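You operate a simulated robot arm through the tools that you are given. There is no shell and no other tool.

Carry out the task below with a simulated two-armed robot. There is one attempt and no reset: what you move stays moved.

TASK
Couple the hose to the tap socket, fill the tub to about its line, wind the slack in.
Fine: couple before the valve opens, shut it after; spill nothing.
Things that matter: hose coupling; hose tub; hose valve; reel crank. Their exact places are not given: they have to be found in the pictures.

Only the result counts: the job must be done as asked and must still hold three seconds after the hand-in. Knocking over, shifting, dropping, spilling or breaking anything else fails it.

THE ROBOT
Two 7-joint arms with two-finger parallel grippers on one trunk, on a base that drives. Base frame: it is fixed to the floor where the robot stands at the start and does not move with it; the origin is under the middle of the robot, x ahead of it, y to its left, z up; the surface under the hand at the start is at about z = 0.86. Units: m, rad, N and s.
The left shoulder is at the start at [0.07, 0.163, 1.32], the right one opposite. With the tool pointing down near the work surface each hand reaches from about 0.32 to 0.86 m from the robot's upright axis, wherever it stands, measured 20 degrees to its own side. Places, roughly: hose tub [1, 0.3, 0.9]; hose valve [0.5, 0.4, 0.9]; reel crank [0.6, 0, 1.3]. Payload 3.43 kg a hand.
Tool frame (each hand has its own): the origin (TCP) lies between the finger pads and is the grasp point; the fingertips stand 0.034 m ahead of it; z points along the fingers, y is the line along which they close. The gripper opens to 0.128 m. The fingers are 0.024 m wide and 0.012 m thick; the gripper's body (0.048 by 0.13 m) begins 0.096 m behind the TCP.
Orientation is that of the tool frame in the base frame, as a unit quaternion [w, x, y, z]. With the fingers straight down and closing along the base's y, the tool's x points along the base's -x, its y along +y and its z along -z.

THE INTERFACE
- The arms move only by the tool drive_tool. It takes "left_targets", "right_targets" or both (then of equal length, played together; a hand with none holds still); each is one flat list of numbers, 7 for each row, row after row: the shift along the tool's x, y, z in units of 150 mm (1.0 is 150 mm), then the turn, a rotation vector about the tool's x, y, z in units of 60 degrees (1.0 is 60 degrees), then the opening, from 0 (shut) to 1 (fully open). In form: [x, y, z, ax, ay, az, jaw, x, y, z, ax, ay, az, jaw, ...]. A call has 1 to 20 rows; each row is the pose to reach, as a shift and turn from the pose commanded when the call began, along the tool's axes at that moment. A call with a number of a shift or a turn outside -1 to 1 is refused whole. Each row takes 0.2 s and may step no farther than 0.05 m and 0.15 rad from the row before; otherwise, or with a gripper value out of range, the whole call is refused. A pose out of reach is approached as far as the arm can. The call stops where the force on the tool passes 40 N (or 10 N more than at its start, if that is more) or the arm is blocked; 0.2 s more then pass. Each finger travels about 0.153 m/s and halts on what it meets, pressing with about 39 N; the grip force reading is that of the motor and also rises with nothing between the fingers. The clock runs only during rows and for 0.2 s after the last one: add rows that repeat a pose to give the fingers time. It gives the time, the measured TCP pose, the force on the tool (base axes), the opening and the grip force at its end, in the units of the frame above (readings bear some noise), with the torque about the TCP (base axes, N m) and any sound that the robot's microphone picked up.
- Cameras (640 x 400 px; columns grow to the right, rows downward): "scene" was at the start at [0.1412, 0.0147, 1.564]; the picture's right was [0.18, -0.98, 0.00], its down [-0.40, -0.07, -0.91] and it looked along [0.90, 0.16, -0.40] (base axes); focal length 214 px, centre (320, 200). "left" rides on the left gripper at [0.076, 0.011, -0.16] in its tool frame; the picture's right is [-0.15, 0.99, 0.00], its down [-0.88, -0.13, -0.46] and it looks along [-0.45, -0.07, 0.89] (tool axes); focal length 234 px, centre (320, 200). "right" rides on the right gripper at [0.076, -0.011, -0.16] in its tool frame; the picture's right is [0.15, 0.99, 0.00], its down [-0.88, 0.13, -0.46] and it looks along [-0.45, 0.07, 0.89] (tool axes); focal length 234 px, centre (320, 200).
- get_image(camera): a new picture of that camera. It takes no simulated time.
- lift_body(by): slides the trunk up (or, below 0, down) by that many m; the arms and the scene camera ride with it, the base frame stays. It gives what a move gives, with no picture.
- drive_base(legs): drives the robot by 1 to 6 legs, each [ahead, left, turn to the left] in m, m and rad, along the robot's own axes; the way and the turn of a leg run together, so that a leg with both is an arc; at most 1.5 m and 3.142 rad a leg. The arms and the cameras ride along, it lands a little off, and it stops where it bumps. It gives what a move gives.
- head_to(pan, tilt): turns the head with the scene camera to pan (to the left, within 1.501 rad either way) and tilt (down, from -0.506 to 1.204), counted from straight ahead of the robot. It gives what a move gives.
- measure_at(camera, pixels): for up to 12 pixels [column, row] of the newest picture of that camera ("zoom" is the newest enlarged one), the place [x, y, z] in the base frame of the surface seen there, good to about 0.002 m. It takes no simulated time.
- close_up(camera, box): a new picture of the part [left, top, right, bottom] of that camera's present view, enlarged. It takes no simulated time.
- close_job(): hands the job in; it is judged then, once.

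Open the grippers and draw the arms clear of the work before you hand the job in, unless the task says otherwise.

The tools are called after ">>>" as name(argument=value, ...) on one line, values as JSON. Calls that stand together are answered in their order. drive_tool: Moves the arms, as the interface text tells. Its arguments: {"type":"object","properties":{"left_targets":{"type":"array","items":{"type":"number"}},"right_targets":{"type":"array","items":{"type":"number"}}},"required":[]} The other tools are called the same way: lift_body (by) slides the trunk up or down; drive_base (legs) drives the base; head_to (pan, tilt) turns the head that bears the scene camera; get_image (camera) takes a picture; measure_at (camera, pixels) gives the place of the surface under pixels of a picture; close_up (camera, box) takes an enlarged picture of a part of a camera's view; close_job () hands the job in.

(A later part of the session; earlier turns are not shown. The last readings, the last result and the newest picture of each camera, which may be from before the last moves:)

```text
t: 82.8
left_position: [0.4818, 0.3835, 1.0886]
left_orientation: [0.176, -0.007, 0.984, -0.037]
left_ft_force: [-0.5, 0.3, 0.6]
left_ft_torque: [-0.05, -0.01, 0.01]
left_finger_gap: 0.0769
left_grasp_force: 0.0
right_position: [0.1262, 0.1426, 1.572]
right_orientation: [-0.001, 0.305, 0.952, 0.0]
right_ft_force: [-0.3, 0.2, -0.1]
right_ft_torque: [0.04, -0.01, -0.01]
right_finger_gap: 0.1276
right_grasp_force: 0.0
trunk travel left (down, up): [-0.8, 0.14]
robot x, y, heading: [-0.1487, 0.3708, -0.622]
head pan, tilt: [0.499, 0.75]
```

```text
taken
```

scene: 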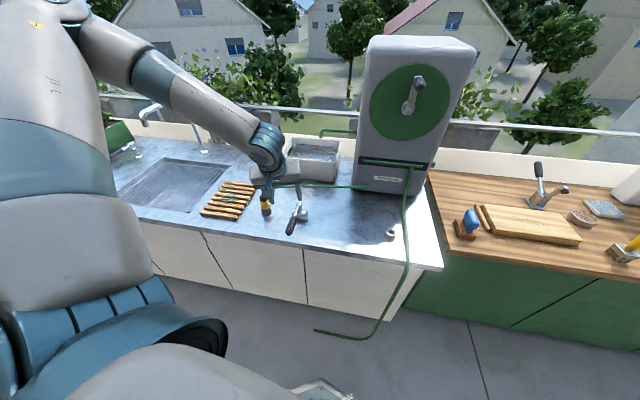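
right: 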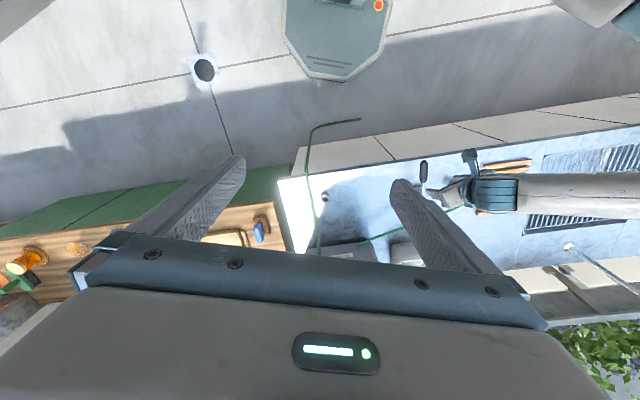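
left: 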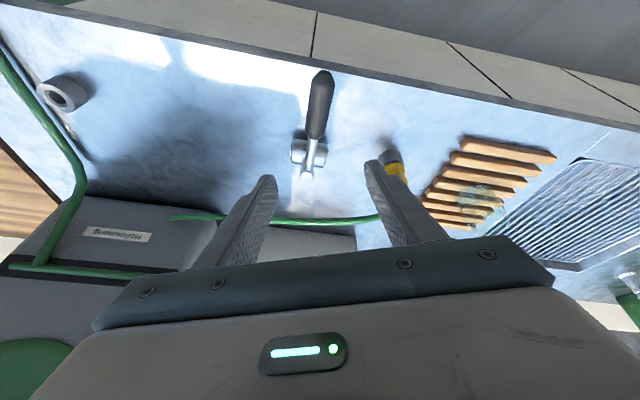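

Now the crank. I'll use the right hand: first raise the left hand further so it can swing clear while the base turns.

>>> drive_tool(left_targets=[-0.087, -0.0195, -0.233, 0, 0, 0, 0.6, -0.1735, -0.039, -0.4665, 0, 0, 0, 0.6, -0.26, -0.0585, -0.7, 0, 0, 0, 0.6, -0.347, -0.078, -0.933, 0, 0, 0, 0.6])

>>> drive_base(legs=[[0, 0, 0.62]])

>>> head_to(pan=-0.2, tilt=0.45)

>>> get_image(camera="scene")

```text
t: 83.8
left_position: [0.4796, 0.382, 1.2386]
left_orientation: [0.176, -0.006, 0.984, -0.038]
left_ft_force: [0.7, -0.7, 0.0]
left_ft_torque: [0.02, -0.02, 0.01]
left_finger_gap: 0.0769
left_grasp_force: 0.1
right_position: [0.1277, 0.1415, 1.5712]
right_orientation: [0.0, 0.305, 0.952, -0.001]
right_ft_force: [0.1, 0.1, 0.6]
right_ft_torque: [0.04, -0.03, -0.01]
right_finger_gap: 0.1281
right_grasp_force: 0.1
trunk travel left (down, up): [-0.8, 0.14]
robot x, y, heading: [-0.1496, 0.3748, -0.622]
head pan, tilt: [0.499, 0.75]
```

```text
t: 85.9
left_position: [0.3603, 0.7436, 1.239]
left_orientation: [0.18, -0.303, 0.936, 0.017]
left_ft_force: [0.7, 0.4, 0.1]
left_ft_torque: [-0.02, 0.0, 0.01]
left_finger_gap: 0.0767
left_grasp_force: 0.1
right_position: [0.2097, 0.3433, 1.571]
right_orientation: [0.0, 0.004, 1.0, 0.001]
right_ft_force: [0.2, 0.1, -0.1]
right_ft_torque: [0.05, -0.02, -0.01]
right_finger_gap: 0.128
right_grasp_force: 0.0
trunk travel left (down, up): [-0.8, 0.14]
robot x, y, heading: [-0.1512, 0.3739, -0.008]
head pan, tilt: [0.499, 0.75]
```

```text
t: 87.0
left_position: [0.3597, 0.7428, 1.237]
left_orientation: [0.18, -0.303, 0.936, 0.017]
left_ft_force: [0.2, -0.2, -0.9]
left_ft_torque: [0.01, -0.02, 0.03]
left_finger_gap: 0.077
left_grasp_force: 0.1
right_position: [0.209, 0.343, 1.5709]
right_orientation: [0.0, 0.004, 1.0, 0.0]
right_ft_force: [-0.4, -0.3, -0.1]
right_ft_torque: [0.02, -0.02, -0.04]
right_finger_gap: 0.1281
right_grasp_force: 0.0
trunk travel left (down, up): [-0.8, 0.14]
robot x, y, heading: [-0.1525, 0.3736, -0.007]
head pan, tilt: [-0.201, 0.45]
```

```text
taken
```

scene: 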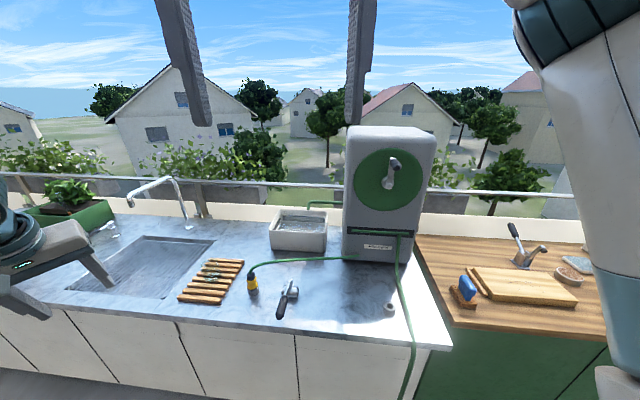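

Good view of reel and crank. The right hand goes outward and forward, pitching 45° forward on the way to the knob.

>>> drive_tool(right_targets=[-0.089, -0.166, 0.033, 0, -0.125, 0, 0.9, -0.178, -0.333, 0.067, 0, -0.25, 0, 0.8, -0.267, -0.5, 0.1, 0, -0.375, 0, 0.7, -0.355, -0.667, 0.133, 0, -0.5, 0, 0.6, -0.444, -0.833, 0.167, 0, -0.625, 0, 0.6, -0.533, -1.0, 0.2, 0, -0.75, 0, 0.6])

>>> get_image(camera="scene")

```text
t: 88.4
left_position: [0.3614, 0.7422, 1.2383]
left_orientation: [0.18, -0.303, 0.936, 0.018]
left_ft_force: [0.1, -0.4, 0.1]
left_ft_torque: [0.02, -0.02, 0.04]
left_finger_gap: 0.0769
left_grasp_force: 0.0
right_position: [0.2888, 0.1896, 1.5421]
right_orientation: [0.383, 0.004, 0.924, 0.0]
right_ft_force: [-0.6, -0.9, 0.4]
right_ft_torque: [0.01, 0.02, 0.01]
right_finger_gap: 0.0769
right_grasp_force: 0.0
trunk travel left (down, up): [-0.8, 0.14]
robot x, y, heading: [-0.1506, 0.3732, -0.01]
head pan, tilt: [-0.201, 0.45]
```

```text
taken
```

scene: 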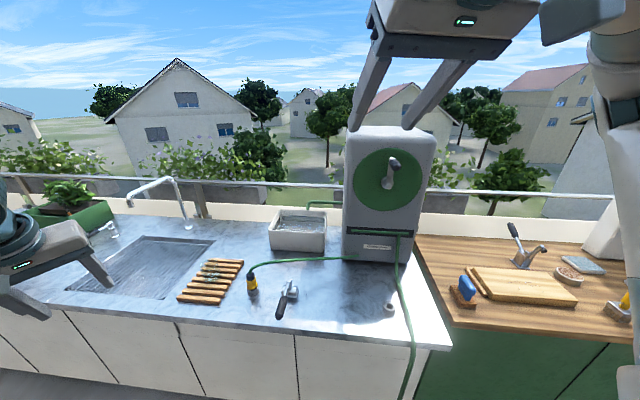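

Posture is fine. Next: translate toward the pre-grasp and yaw −16° to align with the crank axis.

>>> drive_tool(right_targets=[-0.071, -0.162, 0.1885, 0.047, 0, 0.047, 0.6, -0.1415, -0.3235, 0.377, 0.0945, 0, 0.0945, 0.6, -0.212, -0.485, 0.5655, 0.142, 0, 0.142, 0.6, -0.283, -0.647, 0.754, 0.189, 0, 0.189, 0.6])

>>> close_up(camera="scene", box=[340, 130, 440, 230])

>>> get_image(camera="right")

```text
t: 89.4
left_position: [0.3615, 0.7427, 1.2378]
left_orientation: [0.18, -0.302, 0.936, 0.017]
left_ft_force: [0.2, -1.0, -0.2]
left_ft_torque: [-0.01, 0.04, -0.04]
left_finger_gap: 0.0769
left_grasp_force: 0.1
right_position: [0.3999, 0.0922, 1.4914]
right_orientation: [0.378, 0.133, 0.914, -0.055]
right_ft_force: [0.8, 0.5, -0.4]
right_ft_torque: [0.03, 0.02, 0.01]
right_finger_gap: 0.0767
right_grasp_force: 0.1
trunk travel left (down, up): [-0.8, 0.14]
robot x, y, heading: [-0.1498, 0.3725, -0.001]
head pan, tilt: [-0.201, 0.45]
```

```text
4.00 times, centred on (390, 180) of scene
```

zoom: 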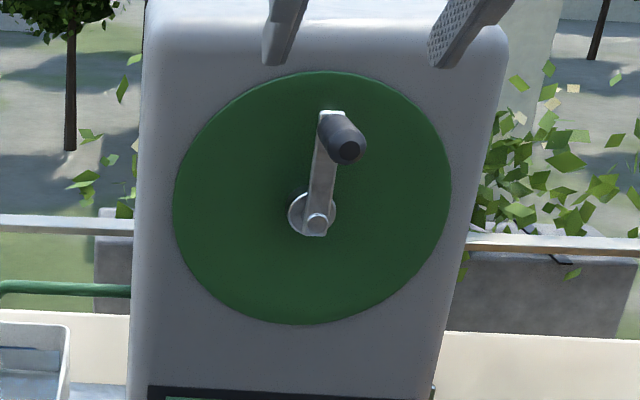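

```text
taken
```

right: 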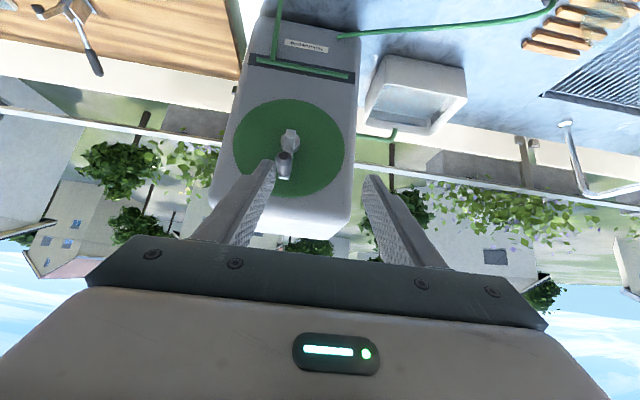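

Measuring knob and pivot from this new view.

>>> measure_at(camera="right", pixels=[[284, 172], [284, 158], [290, 135], [284, 165]])

>>> close_up(camera="scene", box=[365, 150, 405, 190])

>>> measure_at(camera="zoom", pixels=[[370, 185], [345, 190], [395, 180], [370, 160], [368, 210], [330, 130], [340, 90], [325, 82], [295, 375], [280, 375], [310, 372], [300, 260]])

```text
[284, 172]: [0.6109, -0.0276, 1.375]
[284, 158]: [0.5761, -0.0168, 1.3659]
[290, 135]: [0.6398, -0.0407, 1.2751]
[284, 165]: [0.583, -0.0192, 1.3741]
```

```text
10.00 times, centred on (385, 170) of scene
```

zoom: 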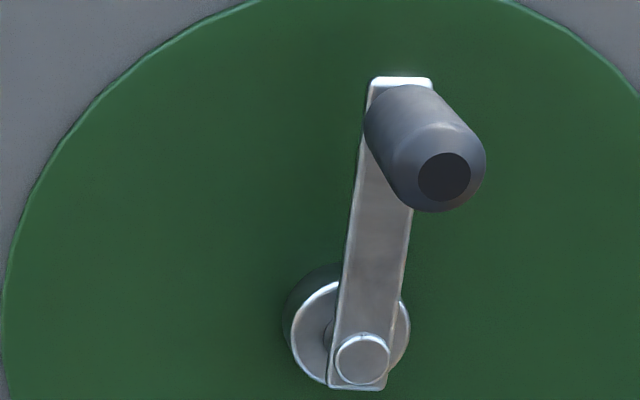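

```text
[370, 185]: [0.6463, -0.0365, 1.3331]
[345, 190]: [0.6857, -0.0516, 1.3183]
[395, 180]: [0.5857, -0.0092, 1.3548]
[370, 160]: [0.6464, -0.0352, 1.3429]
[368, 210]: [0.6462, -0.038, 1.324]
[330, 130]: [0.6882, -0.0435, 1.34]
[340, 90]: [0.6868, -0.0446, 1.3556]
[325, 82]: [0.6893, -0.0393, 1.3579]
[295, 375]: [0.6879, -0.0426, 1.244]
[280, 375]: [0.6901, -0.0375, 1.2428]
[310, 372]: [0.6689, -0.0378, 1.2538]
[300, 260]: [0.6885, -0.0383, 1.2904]
```

Now at the right pixels: knob end (445,177), knob body, pivot cap (362,358).

>>> measure_at(camera="zoom", pixels=[[445, 177], [425, 177], [466, 177], [445, 155], [445, 200], [420, 120], [400, 100], [470, 140], [362, 358], [340, 360], [385, 356], [362, 338]])

```text
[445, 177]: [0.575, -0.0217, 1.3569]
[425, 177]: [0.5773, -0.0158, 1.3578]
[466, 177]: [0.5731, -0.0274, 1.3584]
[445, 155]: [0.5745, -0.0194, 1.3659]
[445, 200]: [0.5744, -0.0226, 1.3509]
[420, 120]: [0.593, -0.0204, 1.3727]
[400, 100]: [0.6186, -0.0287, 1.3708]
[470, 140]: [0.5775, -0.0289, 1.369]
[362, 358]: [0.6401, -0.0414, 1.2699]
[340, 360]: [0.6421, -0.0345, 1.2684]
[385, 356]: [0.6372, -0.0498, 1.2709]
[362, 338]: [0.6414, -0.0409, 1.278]
```

Knob axis is straight above the pivot: radius 0.087, knob radius ≈0.015. Moving to the pre-grasp, 0.12 m back along the tool axis.

>>> drive_tool(right_targets=[-0.098, -0.1, 0.214, 0, 0, 0, 0.6, -0.196, -0.2, 0.4285, 0, 0, 0, 0.6, -0.294, -0.3, 0.643, 0, 0, 0, 0.6, -0.392, -0.4, 0.857, 0, 0, 0, 0.6])

>>> get_image(camera="right")

```text
t: 90.4
left_position: [0.3621, 0.7427, 1.2386]
left_orientation: [0.179, -0.303, 0.936, 0.017]
left_ft_force: [0.1, 0.9, 0.4]
left_ft_torque: [0.02, 0.0, 0.0]
left_finger_gap: 0.077
left_grasp_force: 0.1
right_position: [0.5087, -0.0001, 1.4398]
right_orientation: [0.377, 0.132, 0.915, -0.054]
right_ft_force: [0.7, -0.4, 0.3]
right_ft_torque: [0.03, 0.03, 0.02]
right_finger_gap: 0.0769
right_grasp_force: 0.0
trunk travel left (down, up): [-0.8, 0.14]
robot x, y, heading: [-0.1514, 0.3734, -0.009]
head pan, tilt: [-0.201, 0.45]
```

```text
taken
```

right: 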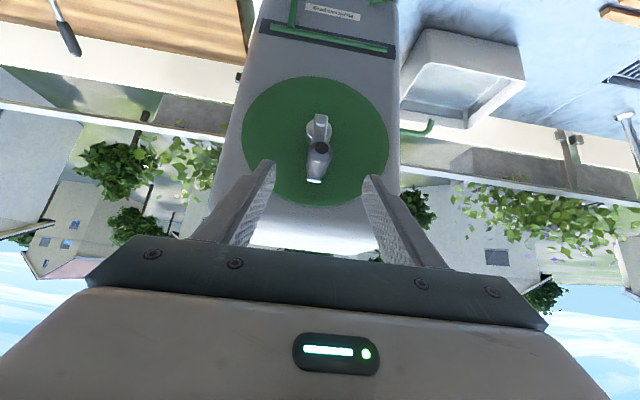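

Knob centred between fingers. Advance along the tool axis 0.12 m.

>>> drive_tool(right_targets=[-0.006, -0.003, 0.2, 0, 0, 0, 0.6, -0.011, -0.006, 0.4, 0, 0, 0, 0.6, -0.017, -0.008, 0.6, 0, 0, 0, 0.6, -0.022, -0.011, 0.801, 0, 0, 0, 0.6])

>>> get_image(camera="right")

>>> close_up(camera="scene", box=[330, 120, 450, 220])

```text
t: 91.4
left_position: [0.361, 0.743, 1.2384]
left_orientation: [0.18, -0.303, 0.936, 0.017]
left_ft_force: [-0.1, 0.9, 0.4]
left_ft_torque: [0.01, 0.04, -0.01]
left_finger_gap: 0.077
left_grasp_force: 0.2
right_position: [0.5915, -0.0274, 1.3577]
right_orientation: [0.378, 0.133, 0.915, -0.055]
right_ft_force: [-0.1, 0.1, -0.2]
right_ft_torque: [0.01, 0.02, 0.01]
right_finger_gap: 0.0768
right_grasp_force: 0.1
trunk travel left (down, up): [-0.8, 0.14]
robot x, y, heading: [-0.1525, 0.372, -0.003]
head pan, tilt: [-0.201, 0.45]
```

```text
taken
```

right: 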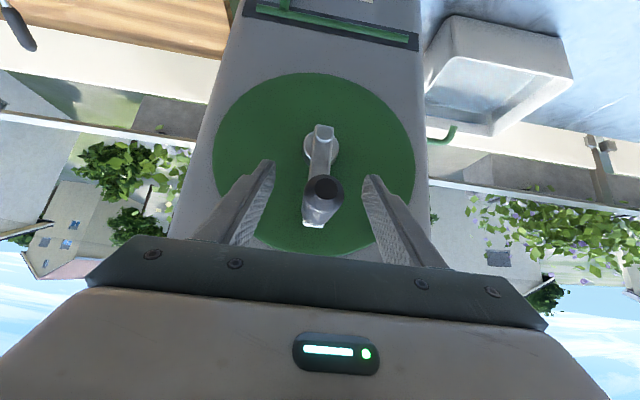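

```text
4.00 times, centred on (390, 170) of scene
```

zoom: 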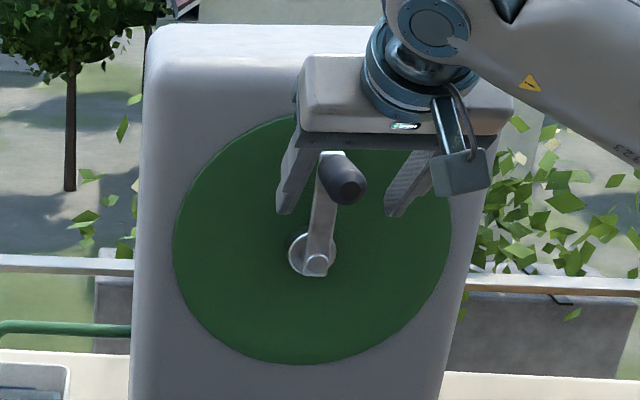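

Fingers straddle the knob. Closing.

>>> drive_tool(right_targets=[0, 0, 0, 0, 0, 0, 0.15, 0, 0, 0, 0, 0, 0, 0.15, 0, 0, 0, 0, 0, 0, 0.15])

>>> close_up(camera="scene", box=[330, 120, 450, 220])

>>> get_image(camera="scene")

```text
t: 92.2
left_position: [0.3609, 0.7429, 1.237]
left_orientation: [0.18, -0.303, 0.936, 0.018]
left_ft_force: [-0.1, -0.1, 0.1]
left_ft_torque: [-0.02, 0.01, -0.02]
left_finger_gap: 0.0768
left_grasp_force: 0.1
right_position: [0.591, -0.026, 1.3579]
right_orientation: [0.378, 0.133, 0.915, -0.055]
right_ft_force: [0.3, 0.1, -1.6]
right_ft_torque: [-0.13, -0.4, -1.0]
right_finger_gap: 0.0288
right_grasp_force: 45.3
trunk travel left (down, up): [-0.8, 0.14]
robot x, y, heading: [-0.1504, 0.3727, -0.002]
head pan, tilt: [-0.201, 0.45]
```

```text
4.00 times, centred on (390, 170) of scene
```

zoom: 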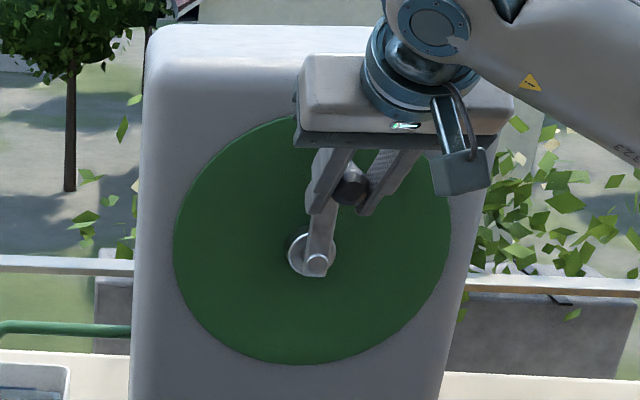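

```text
taken
```

scene: 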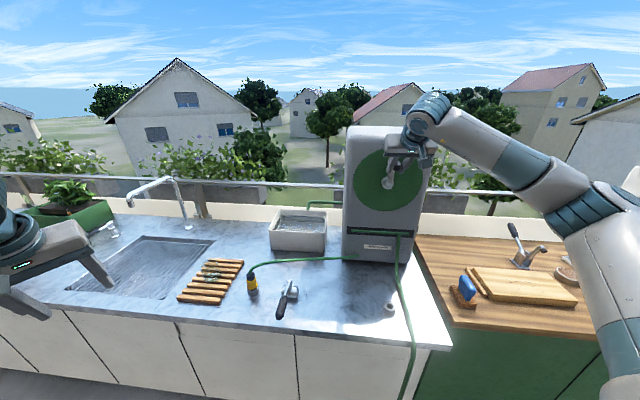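

Gripped the knob (gap 0.029). Test turn: 45° clockwise as seen from the robot, then look at the hose. First tilt the head to see the slack.

>>> head_to(pan=-0.3, tilt=0.75)

>>> get_image(camera="scene")

>>> drive_tool(right_targets=[0.0141, -0.15, 0.0141, 0, 0, 0, 0.15, 0.055, -0.29, 0.055, 0, 0, 0, 0.15, 0.12, -0.41, 0.12, 0, 0, 0, 0.15])

>>> get_image(camera="scene")

```text
t: 93.0
left_position: [0.3607, 0.7438, 1.2366]
left_orientation: [0.18, -0.302, 0.936, 0.017]
left_ft_force: [-0.3, 0.0, -0.4]
left_ft_torque: [-0.04, -0.02, 0.01]
left_finger_gap: 0.0767
left_grasp_force: 0.0
right_position: [0.5905, -0.0266, 1.358]
right_orientation: [0.379, 0.132, 0.914, -0.054]
right_ft_force: [1.3, -1.2, -1.6]
right_ft_torque: [-0.01, 0.11, -0.91]
right_finger_gap: 0.0286
right_grasp_force: 44.9
trunk travel left (down, up): [-0.8, 0.14]
robot x, y, heading: [-0.1538, 0.3713, -0.01]
head pan, tilt: [-0.3, 0.75]
```

```text
taken
```

scene: 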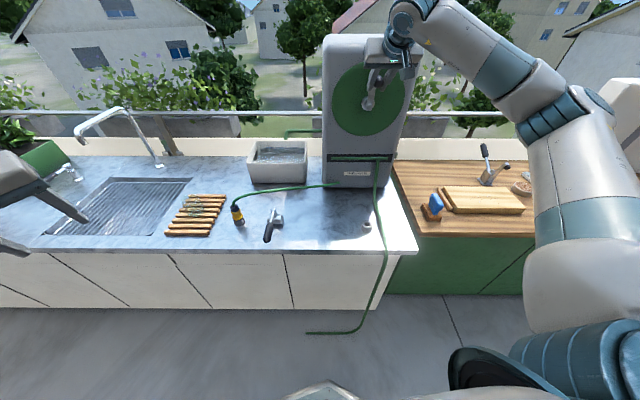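

```text
t: 93.8
left_position: [0.3589, 0.744, 1.2372]
left_orientation: [0.18, -0.303, 0.936, 0.016]
left_ft_force: [0.0, 0.4, 0.8]
left_ft_torque: [-0.01, 0.03, -0.01]
left_finger_gap: 0.0768
left_grasp_force: 0.1
right_position: [0.5727, -0.0858, 1.3342]
right_orientation: [0.378, 0.133, 0.915, -0.056]
right_ft_force: [-5.5, 2.2, -0.2]
right_ft_torque: [0.36, 0.5, -0.63]
right_finger_gap: 0.0287
right_grasp_force: 45.2
trunk travel left (down, up): [-0.8, 0.14]
robot x, y, heading: [-0.1501, 0.376, -0.011]
head pan, tilt: [-0.3, 0.75]
```

```text
taken
```

scene: 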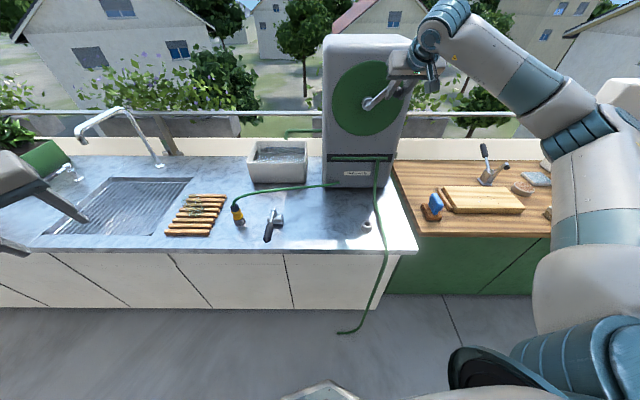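

Clockwise winds the hose in (its end moved from (307,333) to (340,332)), with low force. Continue to 180°.

>>> drive_tool(right_targets=[0.1327, -0.126, 0.1327, 0, 0, 0, 0.15, 0.2895, -0.17, 0.2895, 0, 0, 0, 0.15, 0.4462, -0.126, 0.4462, 0, 0, 0, 0.15, 0.579, 0, 0.579, 0, 0, 0, 0.15, 0.668, 0.188, 0.668, 0, 0, 0, 0.15, 0.699, 0.41, 0.699, 0, 0, 0, 0.15])

>>> get_image(camera="scene")

>>> close_up(camera="scene", box=[310, 20, 430, 140])

```text
t: 95.2
left_position: [0.3623, 0.7455, 1.2367]
left_orientation: [0.179, -0.304, 0.936, 0.017]
left_ft_force: [0.2, 0.0, -0.4]
left_ft_torque: [0.01, 0.01, -0.02]
left_finger_gap: 0.0769
left_grasp_force: 0.0
right_position: [0.5949, -0.0212, 1.1844]
right_orientation: [0.379, 0.131, 0.915, -0.053]
right_ft_force: [6.6, 3.9, -0.6]
right_ft_torque: [-0.23, 0.4, -1.44]
right_finger_gap: 0.0286
right_grasp_force: 45.2
trunk travel left (down, up): [-0.8, 0.14]
robot x, y, heading: [-0.1519, 0.3744, -0.01]
head pan, tilt: [-0.3, 0.75]
```

```text
taken
```

scene: 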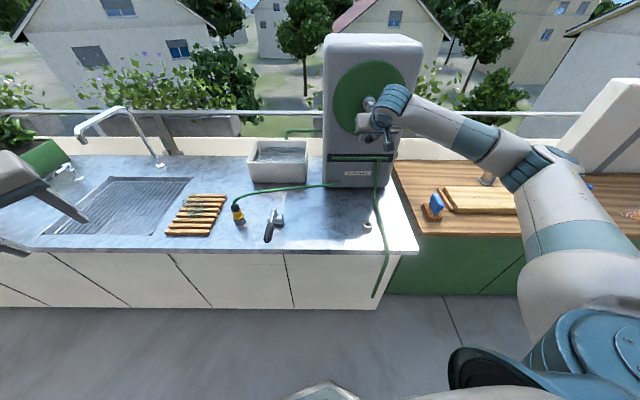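

```text
3.33 times, centred on (370, 80) of scene
```

zoom: 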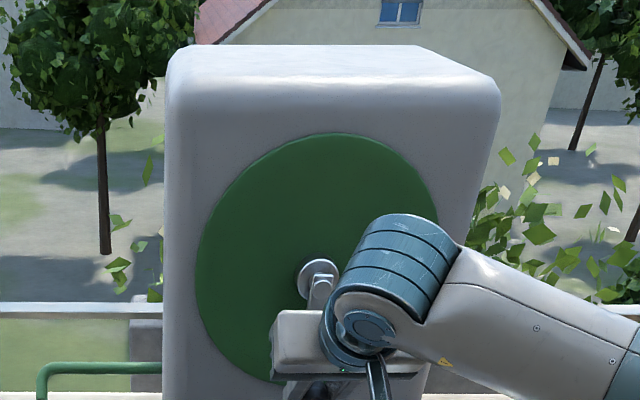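

Hose end now hangs at (375,295), off the floor. Continue to 270°, checking.

>>> drive_tool(right_targets=[-0.0311, 0.222, -0.0311, 0, 0, 0, 0.15, -0.12, 0.41, -0.12, 0, 0, 0, 0.15, -0.2528, 0.536, -0.2528, 0, 0, 0, 0.15, -0.4095, 0.58, -0.4095, 0, 0, 0, 0.15])

>>> get_image(camera="scene")

```text
t: 96.2
left_position: [0.3622, 0.7469, 1.2361]
left_orientation: [0.178, -0.304, 0.936, 0.018]
left_ft_force: [-0.2, 0.4, -0.6]
left_ft_torque: [-0.02, -0.03, -0.02]
left_finger_gap: 0.0767
left_grasp_force: 0.1
right_position: [0.6189, 0.0597, 1.2714]
right_orientation: [0.378, 0.132, 0.915, -0.056]
right_ft_force: [8.8, 5.8, -6.8]
right_ft_torque: [0.29, -0.28, -1.63]
right_finger_gap: 0.029
right_grasp_force: 44.8
trunk travel left (down, up): [-0.8, 0.14]
robot x, y, heading: [-0.1479, 0.3748, -0.006]
head pan, tilt: [-0.3, 0.75]
```

```text
taken
```

scene: 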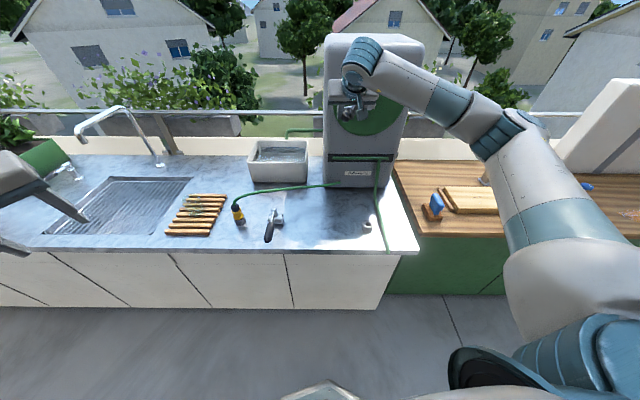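

Hose end is now at the counter edge (388,252). Continue 90° more to the top.

>>> drive_tool(right_targets=[-0.1567, -0.044, -0.1567, 0, 0, 0, 0.15, -0.2895, -0.17, -0.2895, 0, 0, 0, 0.15, -0.3784, -0.358, -0.3784, 0, 0, 0, 0.15, -0.4095, -0.58, -0.4095, 0, 0, 0, 0.15])

>>> get_image(camera="scene")

>>> close_up(camera="scene", box=[300, 130, 430, 260])

```text
t: 96.8
left_position: [0.3603, 0.7467, 1.2373]
left_orientation: [0.18, -0.306, 0.935, 0.017]
left_ft_force: [0.7, -1.5, -0.2]
left_ft_torque: [0.04, -0.04, 0.01]
left_finger_gap: 0.077
left_grasp_force: 0.1
right_position: [0.6144, 0.0503, 1.3365]
right_orientation: [0.387, 0.124, 0.912, -0.045]
right_ft_force: [17.3, 22.4, 12.3]
right_ft_torque: [0.67, -0.33, -1.13]
right_finger_gap: 0.0293
right_grasp_force: 45.1
trunk travel left (down, up): [-0.8, 0.14]
robot x, y, heading: [-0.1479, 0.3718, 0.0]
head pan, tilt: [-0.3, 0.75]
stopped in row 3 (right hand): the force on the tool passed its limit at 42 N (the readings are from after the stop); the commanded pose is now the measured one
```

```text
taken
```

scene: 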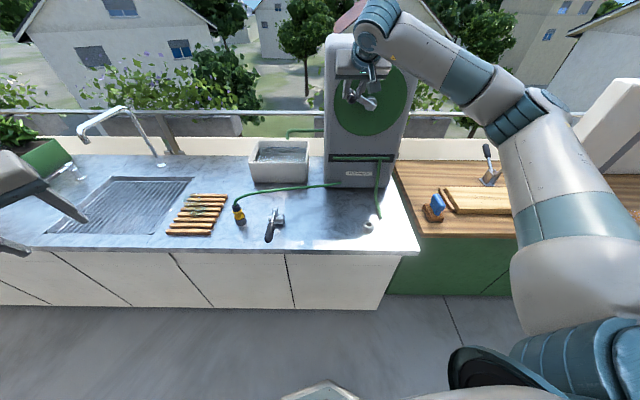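

```text
3.08 times, centred on (365, 195) of scene
```

zoom: 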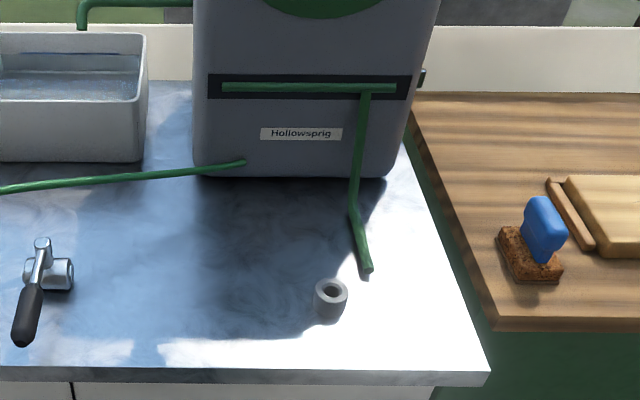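

It stopped at 42 N; the hand seems to have slid relative to the knob. I look at the crank/hand.

>>> close_up(camera="scene", box=[310, 30, 430, 150])

>>> get_image(camera="right")

```text
3.33 times, centred on (370, 90) of scene
```

zoom: 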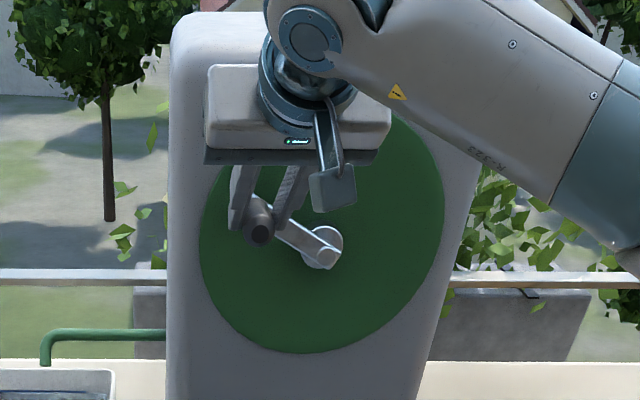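

```text
taken
```

right: 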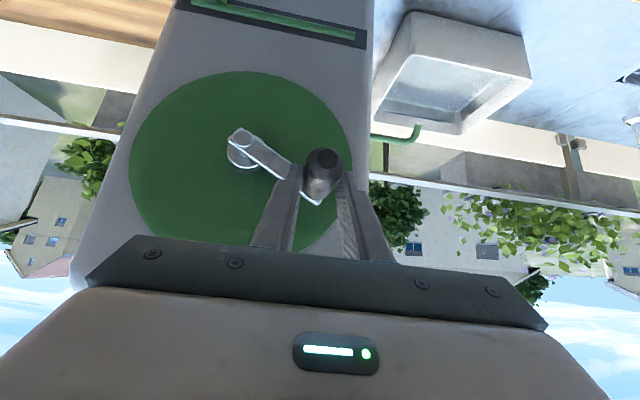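

The knob slid toward the fingertips; crank is at about 300°. I measure the knob's position to regrip it properly.

>>> close_up(camera="scene", box=[345, 70, 405, 130])

>>> measure_at(camera="right", pixels=[[325, 157], [318, 157], [332, 157], [318, 180], [240, 138]])

```text
6.67 times, centred on (375, 100) of scene
```

zoom: 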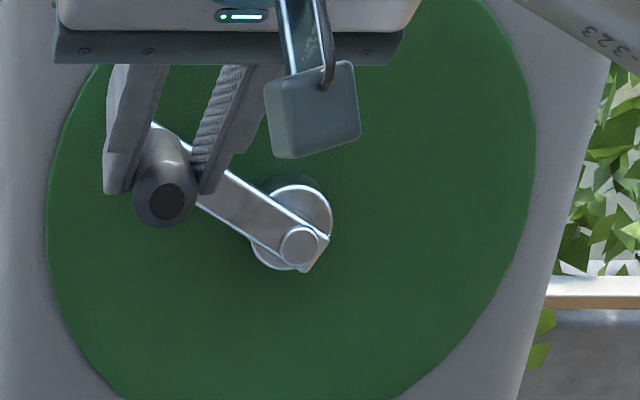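

```text
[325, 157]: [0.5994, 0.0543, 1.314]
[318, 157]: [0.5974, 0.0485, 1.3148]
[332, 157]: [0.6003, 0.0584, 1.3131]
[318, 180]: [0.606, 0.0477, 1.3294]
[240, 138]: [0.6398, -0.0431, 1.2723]
```

Knob axis end at (0.599,0.0535,1.314), i.e. crank ≈299°. I loosen slightly, slide the hand down 22 mm to recenter the knob in the pads, and regrip.

>>> drive_tool(right_targets=[0, 0, 0, 0, 0, 0, 0.36, 0.03, -0.002, 0.034, 0, 0, 0, 0.36, 0.065, -0.005, 0.075, 0, 0, 0, 0.36, 0.0985, -0.007, 0.113, 0, 0, 0, 0.36, 0.0985, -0.007, 0.113, 0, 0, 0, 0.1, 0.0985, -0.007, 0.113, 0, 0, 0, 0.1, 0.0985, -0.007, 0.113, 0, 0, 0, 0.1])

>>> close_up(camera="scene", box=[345, 70, 405, 130])

>>> get_image(camera="scene")

```text
t: 98.4
left_position: [0.3612, 0.7544, 1.2348]
left_orientation: [0.178, -0.305, 0.935, 0.015]
left_ft_force: [-0.5, -0.3, 0.3]
left_ft_torque: [-0.03, -0.02, -0.02]
left_finger_gap: 0.077
left_grasp_force: 0.0
right_position: [0.612, 0.054, 1.3136]
right_orientation: [0.386, 0.122, 0.913, -0.049]
right_ft_force: [13.9, 34.3, 15.3]
right_ft_torque: [0.39, 0.35, -0.61]
right_finger_gap: 0.0291
right_grasp_force: 44.6
trunk travel left (down, up): [-0.8, 0.14]
robot x, y, heading: [-0.1538, 0.3716, 0.002]
head pan, tilt: [-0.3, 0.75]
```

```text
6.67 times, centred on (375, 100) of scene
```

zoom: 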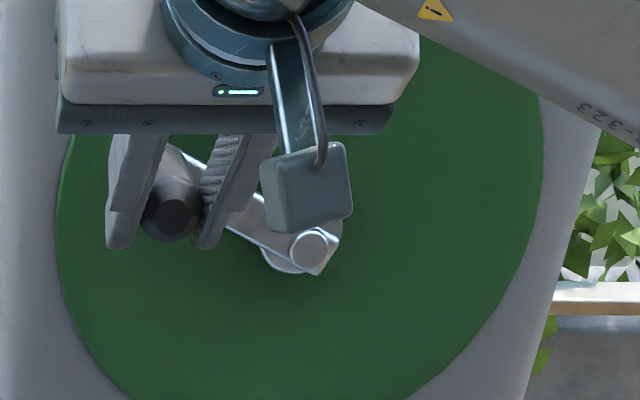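

```text
taken
```

scene: 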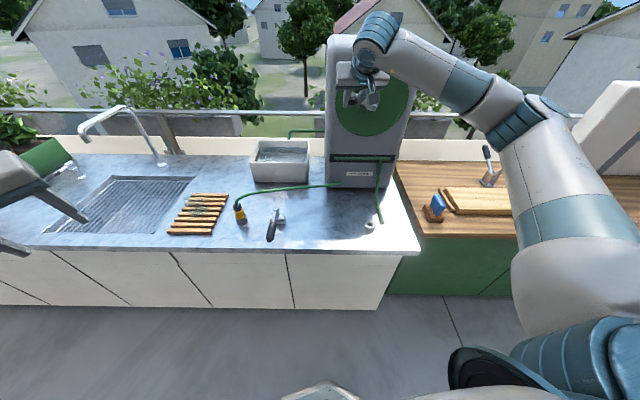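

The readings show mostly radial load (base gave a little). I loosen the grip to a cage so the load relaxes, then read again.

>>> drive_tool(right_targets=[0, 0, 0, 0, 0, 0, 0.36, 0, 0, 0, 0, 0, 0, 0.36, 0, 0, 0, 0, 0, 0, 0.36])

>>> close_up(camera="scene", box=[345, 70, 405, 130])

>>> measure_at(camera="zoom", pixels=[[172, 218], [160, 218], [184, 218], [308, 250], [322, 250]])

```text
t: 99.2
left_position: [0.3597, 0.7459, 1.2373]
left_orientation: [0.18, -0.304, 0.935, 0.017]
left_ft_force: [-0.4, 0.2, 1.2]
left_ft_torque: [0.0, -0.04, 0.0]
left_finger_gap: 0.0768
left_grasp_force: 0.0
right_position: [0.6098, 0.0416, 1.3095]
right_orientation: [0.383, 0.128, 0.913, -0.05]
right_ft_force: [3.3, 12.2, 2.4]
right_ft_torque: [0.1, 0.1, 0.03]
right_finger_gap: 0.0526
right_grasp_force: 5.9
trunk travel left (down, up): [-0.8, 0.14]
robot x, y, heading: [-0.1491, 0.3697, -0.001]
head pan, tilt: [-0.3, 0.75]
```

```text
6.67 times, centred on (375, 100) of scene
```

zoom: 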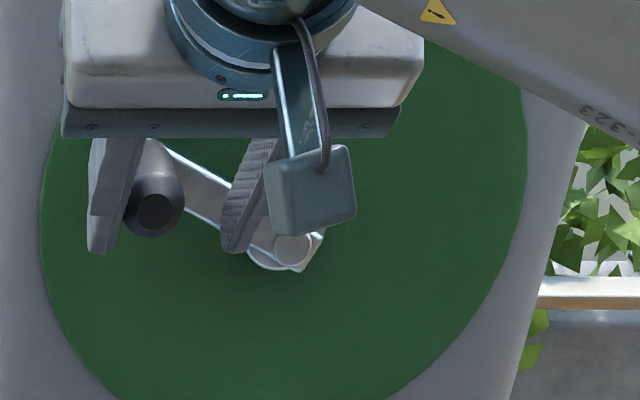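

```text
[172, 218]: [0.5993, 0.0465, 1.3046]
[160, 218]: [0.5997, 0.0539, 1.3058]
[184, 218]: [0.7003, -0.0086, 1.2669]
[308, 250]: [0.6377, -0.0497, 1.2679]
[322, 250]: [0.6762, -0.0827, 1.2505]
```

The left finger still leans on the knob (12 N). I recentre the hand by +11 mm laterally, regrip, and read the forces.

>>> drive_tool(right_targets=[0, 0.073, 0.0, 0, 0, 0, 0.36, 0, 0.073, 0.0, 0, 0, 0, 0.36, 0, 0.073, 0, 0, 0, 0, 0.1, 0, 0.073, 0, 0, 0, 0, 0.1, 0, 0.073, 0, 0, 0, 0, 0.1])

>>> close_up(camera="scene", box=[345, 70, 405, 130])

>>> close_up(camera="scene", box=[330, 140, 430, 240])

```text
t: 100.4
left_position: [0.3599, 0.7461, 1.2377]
left_orientation: [0.179, -0.305, 0.935, 0.017]
left_ft_force: [0.0, -1.2, 0.6]
left_ft_torque: [0.0, -0.02, -0.02]
left_finger_gap: 0.0771
left_grasp_force: 0.1
right_position: [0.6151, 0.0524, 1.3107]
right_orientation: [0.384, 0.128, 0.913, -0.05]
right_ft_force: [3.5, 2.0, 2.4]
right_ft_torque: [-0.11, -0.06, -0.94]
right_finger_gap: 0.0285
right_grasp_force: 44.8
trunk travel left (down, up): [-0.8, 0.14]
robot x, y, heading: [-0.1514, 0.3754, -0.003]
head pan, tilt: [-0.3, 0.75]
```

```text
6.67 times, centred on (375, 100) of scene
```

zoom: 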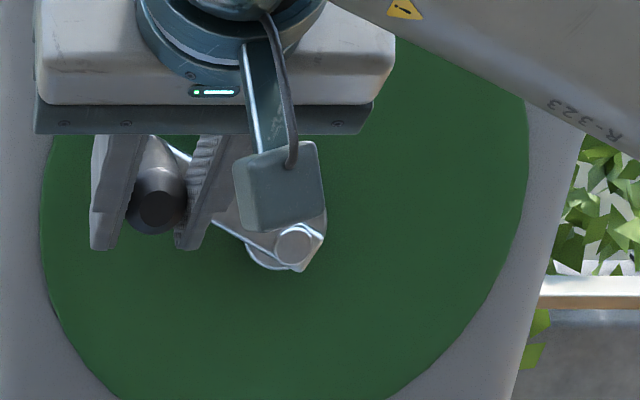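

```text
4.00 times, centred on (380, 190) of scene
```

zoom: 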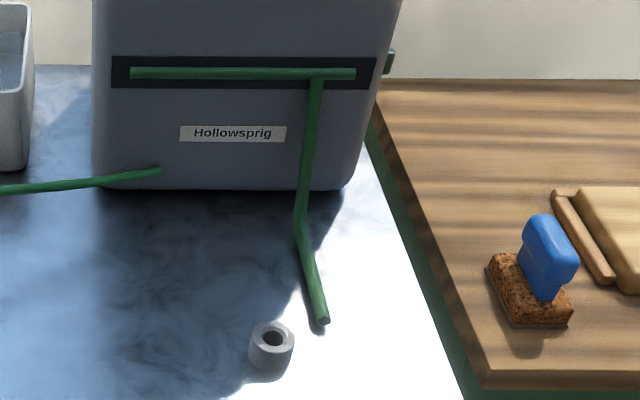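

Now gripped with little load at θ≈296°. Try the next 20° along the circle and read the forces.

>>> drive_tool(right_targets=[-0.03, -0.025, -0.03, 0, 0, 0, 0.1, -0.06, -0.05, -0.0607, 0, 0, 0, 0.1, -0.088, -0.084, -0.09, 0, 0, 0, 0.1, -0.1155, -0.1173, -0.1185, 0, 0, 0, 0.1])

>>> close_up(camera="scene", box=[345, 70, 405, 130])

>>> close_up(camera="scene", box=[330, 140, 430, 240])

```text
t: 101.4
left_position: [0.36, 0.7469, 1.2385]
left_orientation: [0.179, -0.304, 0.936, 0.016]
left_ft_force: [0.0, -0.7, -0.6]
left_ft_torque: [0.02, 0.0, -0.03]
left_finger_gap: 0.0766
left_grasp_force: 0.0
right_position: [0.6091, 0.0359, 1.3373]
right_orientation: [0.385, 0.128, 0.913, -0.05]
right_ft_force: [0.5, 8.0, -2.6]
right_ft_torque: [0.53, 0.17, -0.97]
right_finger_gap: 0.0289
right_grasp_force: 44.9
trunk travel left (down, up): [-0.8, 0.14]
robot x, y, heading: [-0.1526, 0.3688, -0.003]
head pan, tilt: [-0.3, 0.75]
```

```text
6.67 times, centred on (375, 100) of scene
```

zoom: 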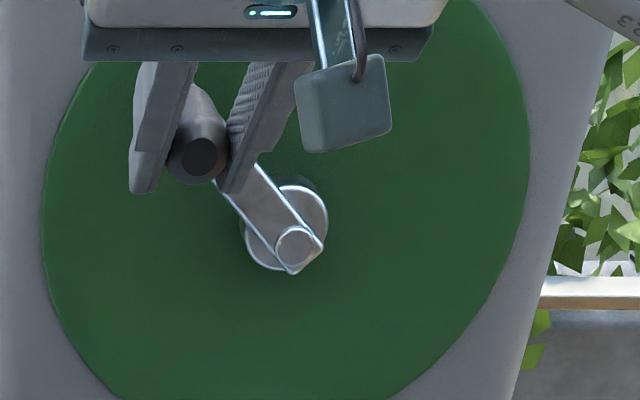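

```text
4.00 times, centred on (380, 190) of scene
```

zoom: 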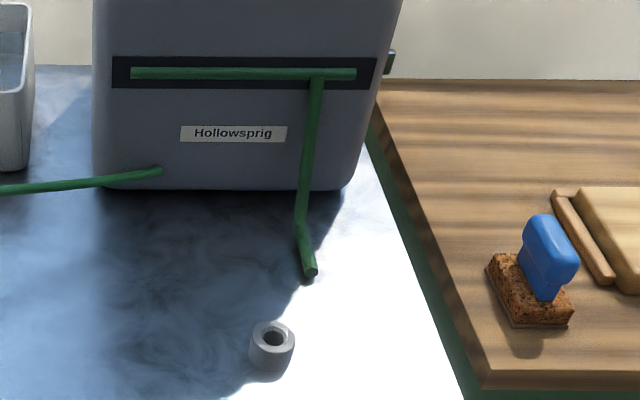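

It turns now and the hose end keeps retracting (zoom end at (310,270)). Continue to the top (360°).

>>> drive_tool(right_targets=[-0.0645, -0.1213, -0.0687, 0, 0, 0, 0.1, -0.104, -0.2627, -0.114, 0, 0, 0, 0.1, -0.1153, -0.4147, -0.132, 0, 0, 0, 0.1])

>>> close_up(camera="scene", box=[345, 70, 405, 130])

>>> close_up(camera="scene", box=[330, 140, 430, 240])

```text
t: 102.2
left_position: [0.3606, 0.746, 1.2381]
left_orientation: [0.18, -0.304, 0.935, 0.017]
left_ft_force: [-0.7, -0.4, -0.2]
left_ft_torque: [-0.05, 0.04, 0.01]
left_finger_gap: 0.0767
left_grasp_force: 0.2
right_position: [0.5893, -0.0233, 1.3635]
right_orientation: [0.384, 0.127, 0.913, -0.05]
right_ft_force: [0.0, 6.1, -2.6]
right_ft_torque: [0.22, -0.53, -0.75]
right_finger_gap: 0.0287
right_grasp_force: 45.4
trunk travel left (down, up): [-0.8, 0.14]
robot x, y, heading: [-0.1472, 0.3737, -0.005]
head pan, tilt: [-0.3, 0.75]
```

```text
6.67 times, centred on (375, 100) of scene
```

zoom: 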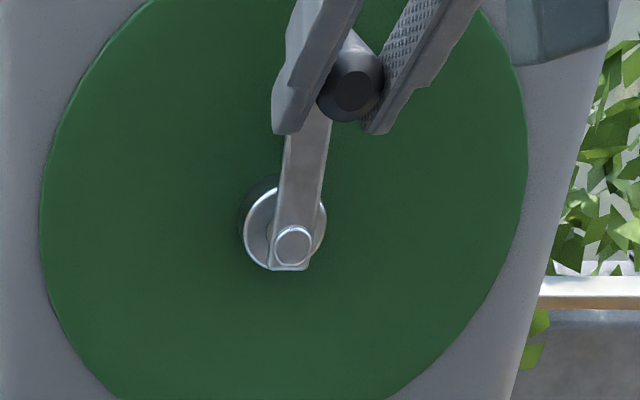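

```text
4.00 times, centred on (380, 190) of scene
```

zoom: 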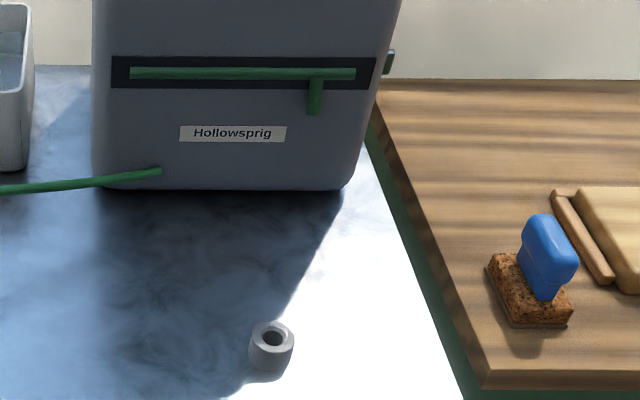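

Just a ~4 cm stub is left at the slot. I turn ~30° more, gently, with the force limit as guard.

>>> drive_tool(right_targets=[0.008, -0.102, 0.003, 0, 0, 0, 0.1, 0.029, -0.2007, 0.019, 0, 0, 0, 0.1, 0.061, -0.293, 0.047, 0, 0, 0, 0.1])

>>> close_up(camera="scene", box=[345, 70, 405, 130])

>>> close_up(camera="scene", box=[330, 140, 430, 240])

```text
t: 102.7
left_position: [0.3574, 0.7517, 1.237]
left_orientation: [0.181, -0.307, 0.934, 0.018]
left_ft_force: [0.6, -0.9, 0.8]
left_ft_torque: [0.05, -0.01, 0.03]
left_finger_gap: 0.0769
left_grasp_force: 0.1
right_position: [0.5892, -0.0256, 1.3618]
right_orientation: [0.388, 0.114, 0.914, -0.04]
right_ft_force: [9.2, 26.7, 4.9]
right_ft_torque: [0.23, 0.52, -1.12]
right_finger_gap: 0.0298
right_grasp_force: 45.7
trunk travel left (down, up): [-0.8, 0.14]
robot x, y, heading: [-0.1502, 0.3702, 0.004]
head pan, tilt: [-0.3, 0.75]
stopped in row 2 (right hand): the force on the tool passed its limit at 45 N (the readings are from after the stop); the commanded pose is now the measured one
```

```text
6.67 times, centred on (375, 100) of scene
```

zoom: 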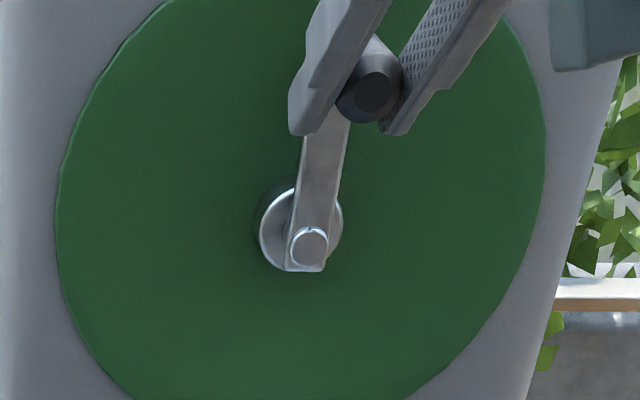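

```text
4.00 times, centred on (380, 190) of scene
```

zoom: 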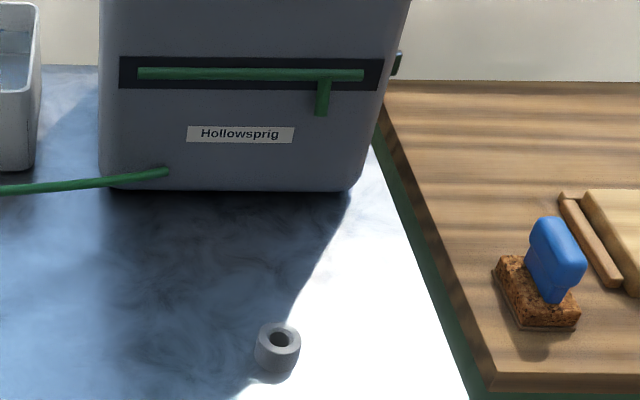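

A firm stop at one full turn: fully wound, a short stub at the slot remains. I relieve the side load and open the fingers.

>>> drive_tool(right_targets=[0, 0.03, 0, 0, 0, 0, 0.1, 0, 0.03, 0, 0, 0, 0, 0.3, 0, 0.03, 0, 0, 0, 0, 0.5, 0, 0.03, 0, 0, 0, 0, 0.65, 0, 0.03, 0, 0, 0, 0, 0.65])

>>> close_up(camera="scene", box=[345, 70, 405, 130])

>>> get_image(camera="scene")

```text
t: 103.9
left_position: [0.3589, 0.7481, 1.2372]
left_orientation: [0.18, -0.306, 0.935, 0.018]
left_ft_force: [0.2, -0.1, -0.2]
left_ft_torque: [-0.02, -0.01, 0.02]
left_finger_gap: 0.0768
left_grasp_force: 0.0
right_position: [0.5885, -0.0315, 1.3609]
right_orientation: [0.386, 0.12, 0.914, -0.043]
right_ft_force: [-0.1, -0.2, -0.3]
right_ft_torque: [0.04, 0.01, -0.01]
right_finger_gap: 0.0836
right_grasp_force: 0.0
trunk travel left (down, up): [-0.8, 0.14]
robot x, y, heading: [-0.1481, 0.372, -0.004]
head pan, tilt: [-0.3, 0.75]
```

```text
6.67 times, centred on (375, 100) of scene
```

zoom: 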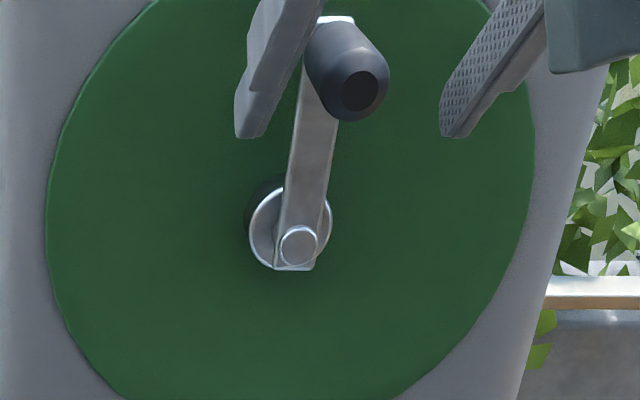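

```text
taken
```

scene: 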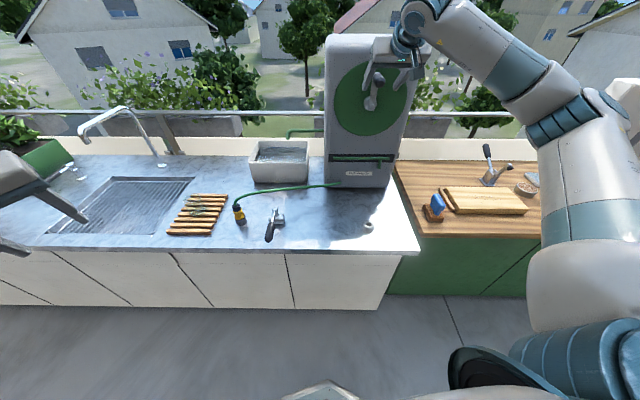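

Crank stays put at the top. Withdraw the right hand back along its axis.

>>> drive_tool(right_targets=[0, 0.02, -0.23, 0, 0, 0, 0.65, 0, 0.02, -0.46, 0, 0, 0, 0.65, 0, 0.02, -0.7, 0, 0, 0, 0.65, 0, 0.02, -0.93, 0, 0, 0, 0.65])

>>> get_image(camera="scene")

>>> close_up(camera="scene", box=[220, 130, 420, 250])

```text
t: 104.9
left_position: [0.358, 0.7489, 1.2371]
left_orientation: [0.179, -0.307, 0.934, 0.017]
left_ft_force: [0.8, -0.2, 1.0]
left_ft_torque: [-0.04, -0.03, 0.01]
left_finger_gap: 0.0768
left_grasp_force: 0.0
right_position: [0.4886, -0.0023, 1.4612]
right_orientation: [0.385, 0.119, 0.914, -0.044]
right_ft_force: [0.6, 0.6, 0.1]
right_ft_torque: [0.0, -0.02, 0.02]
right_finger_gap: 0.0833
right_grasp_force: 0.1
trunk travel left (down, up): [-0.8, 0.14]
robot x, y, heading: [-0.1509, 0.3717, 0.004]
head pan, tilt: [-0.3, 0.75]
```

```text
taken
```

scene: 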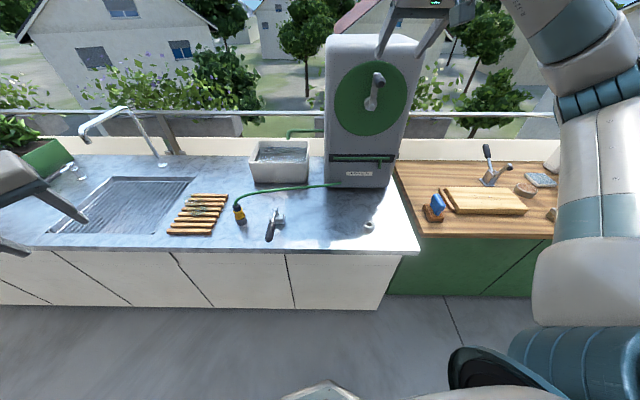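

```text
3.20 times, centred on (320, 190) of scene
```

zoom: 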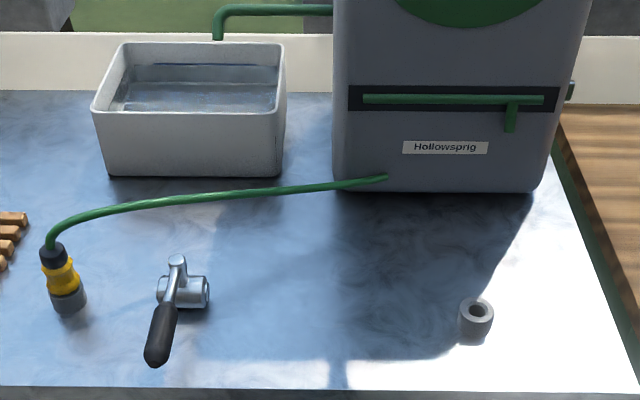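

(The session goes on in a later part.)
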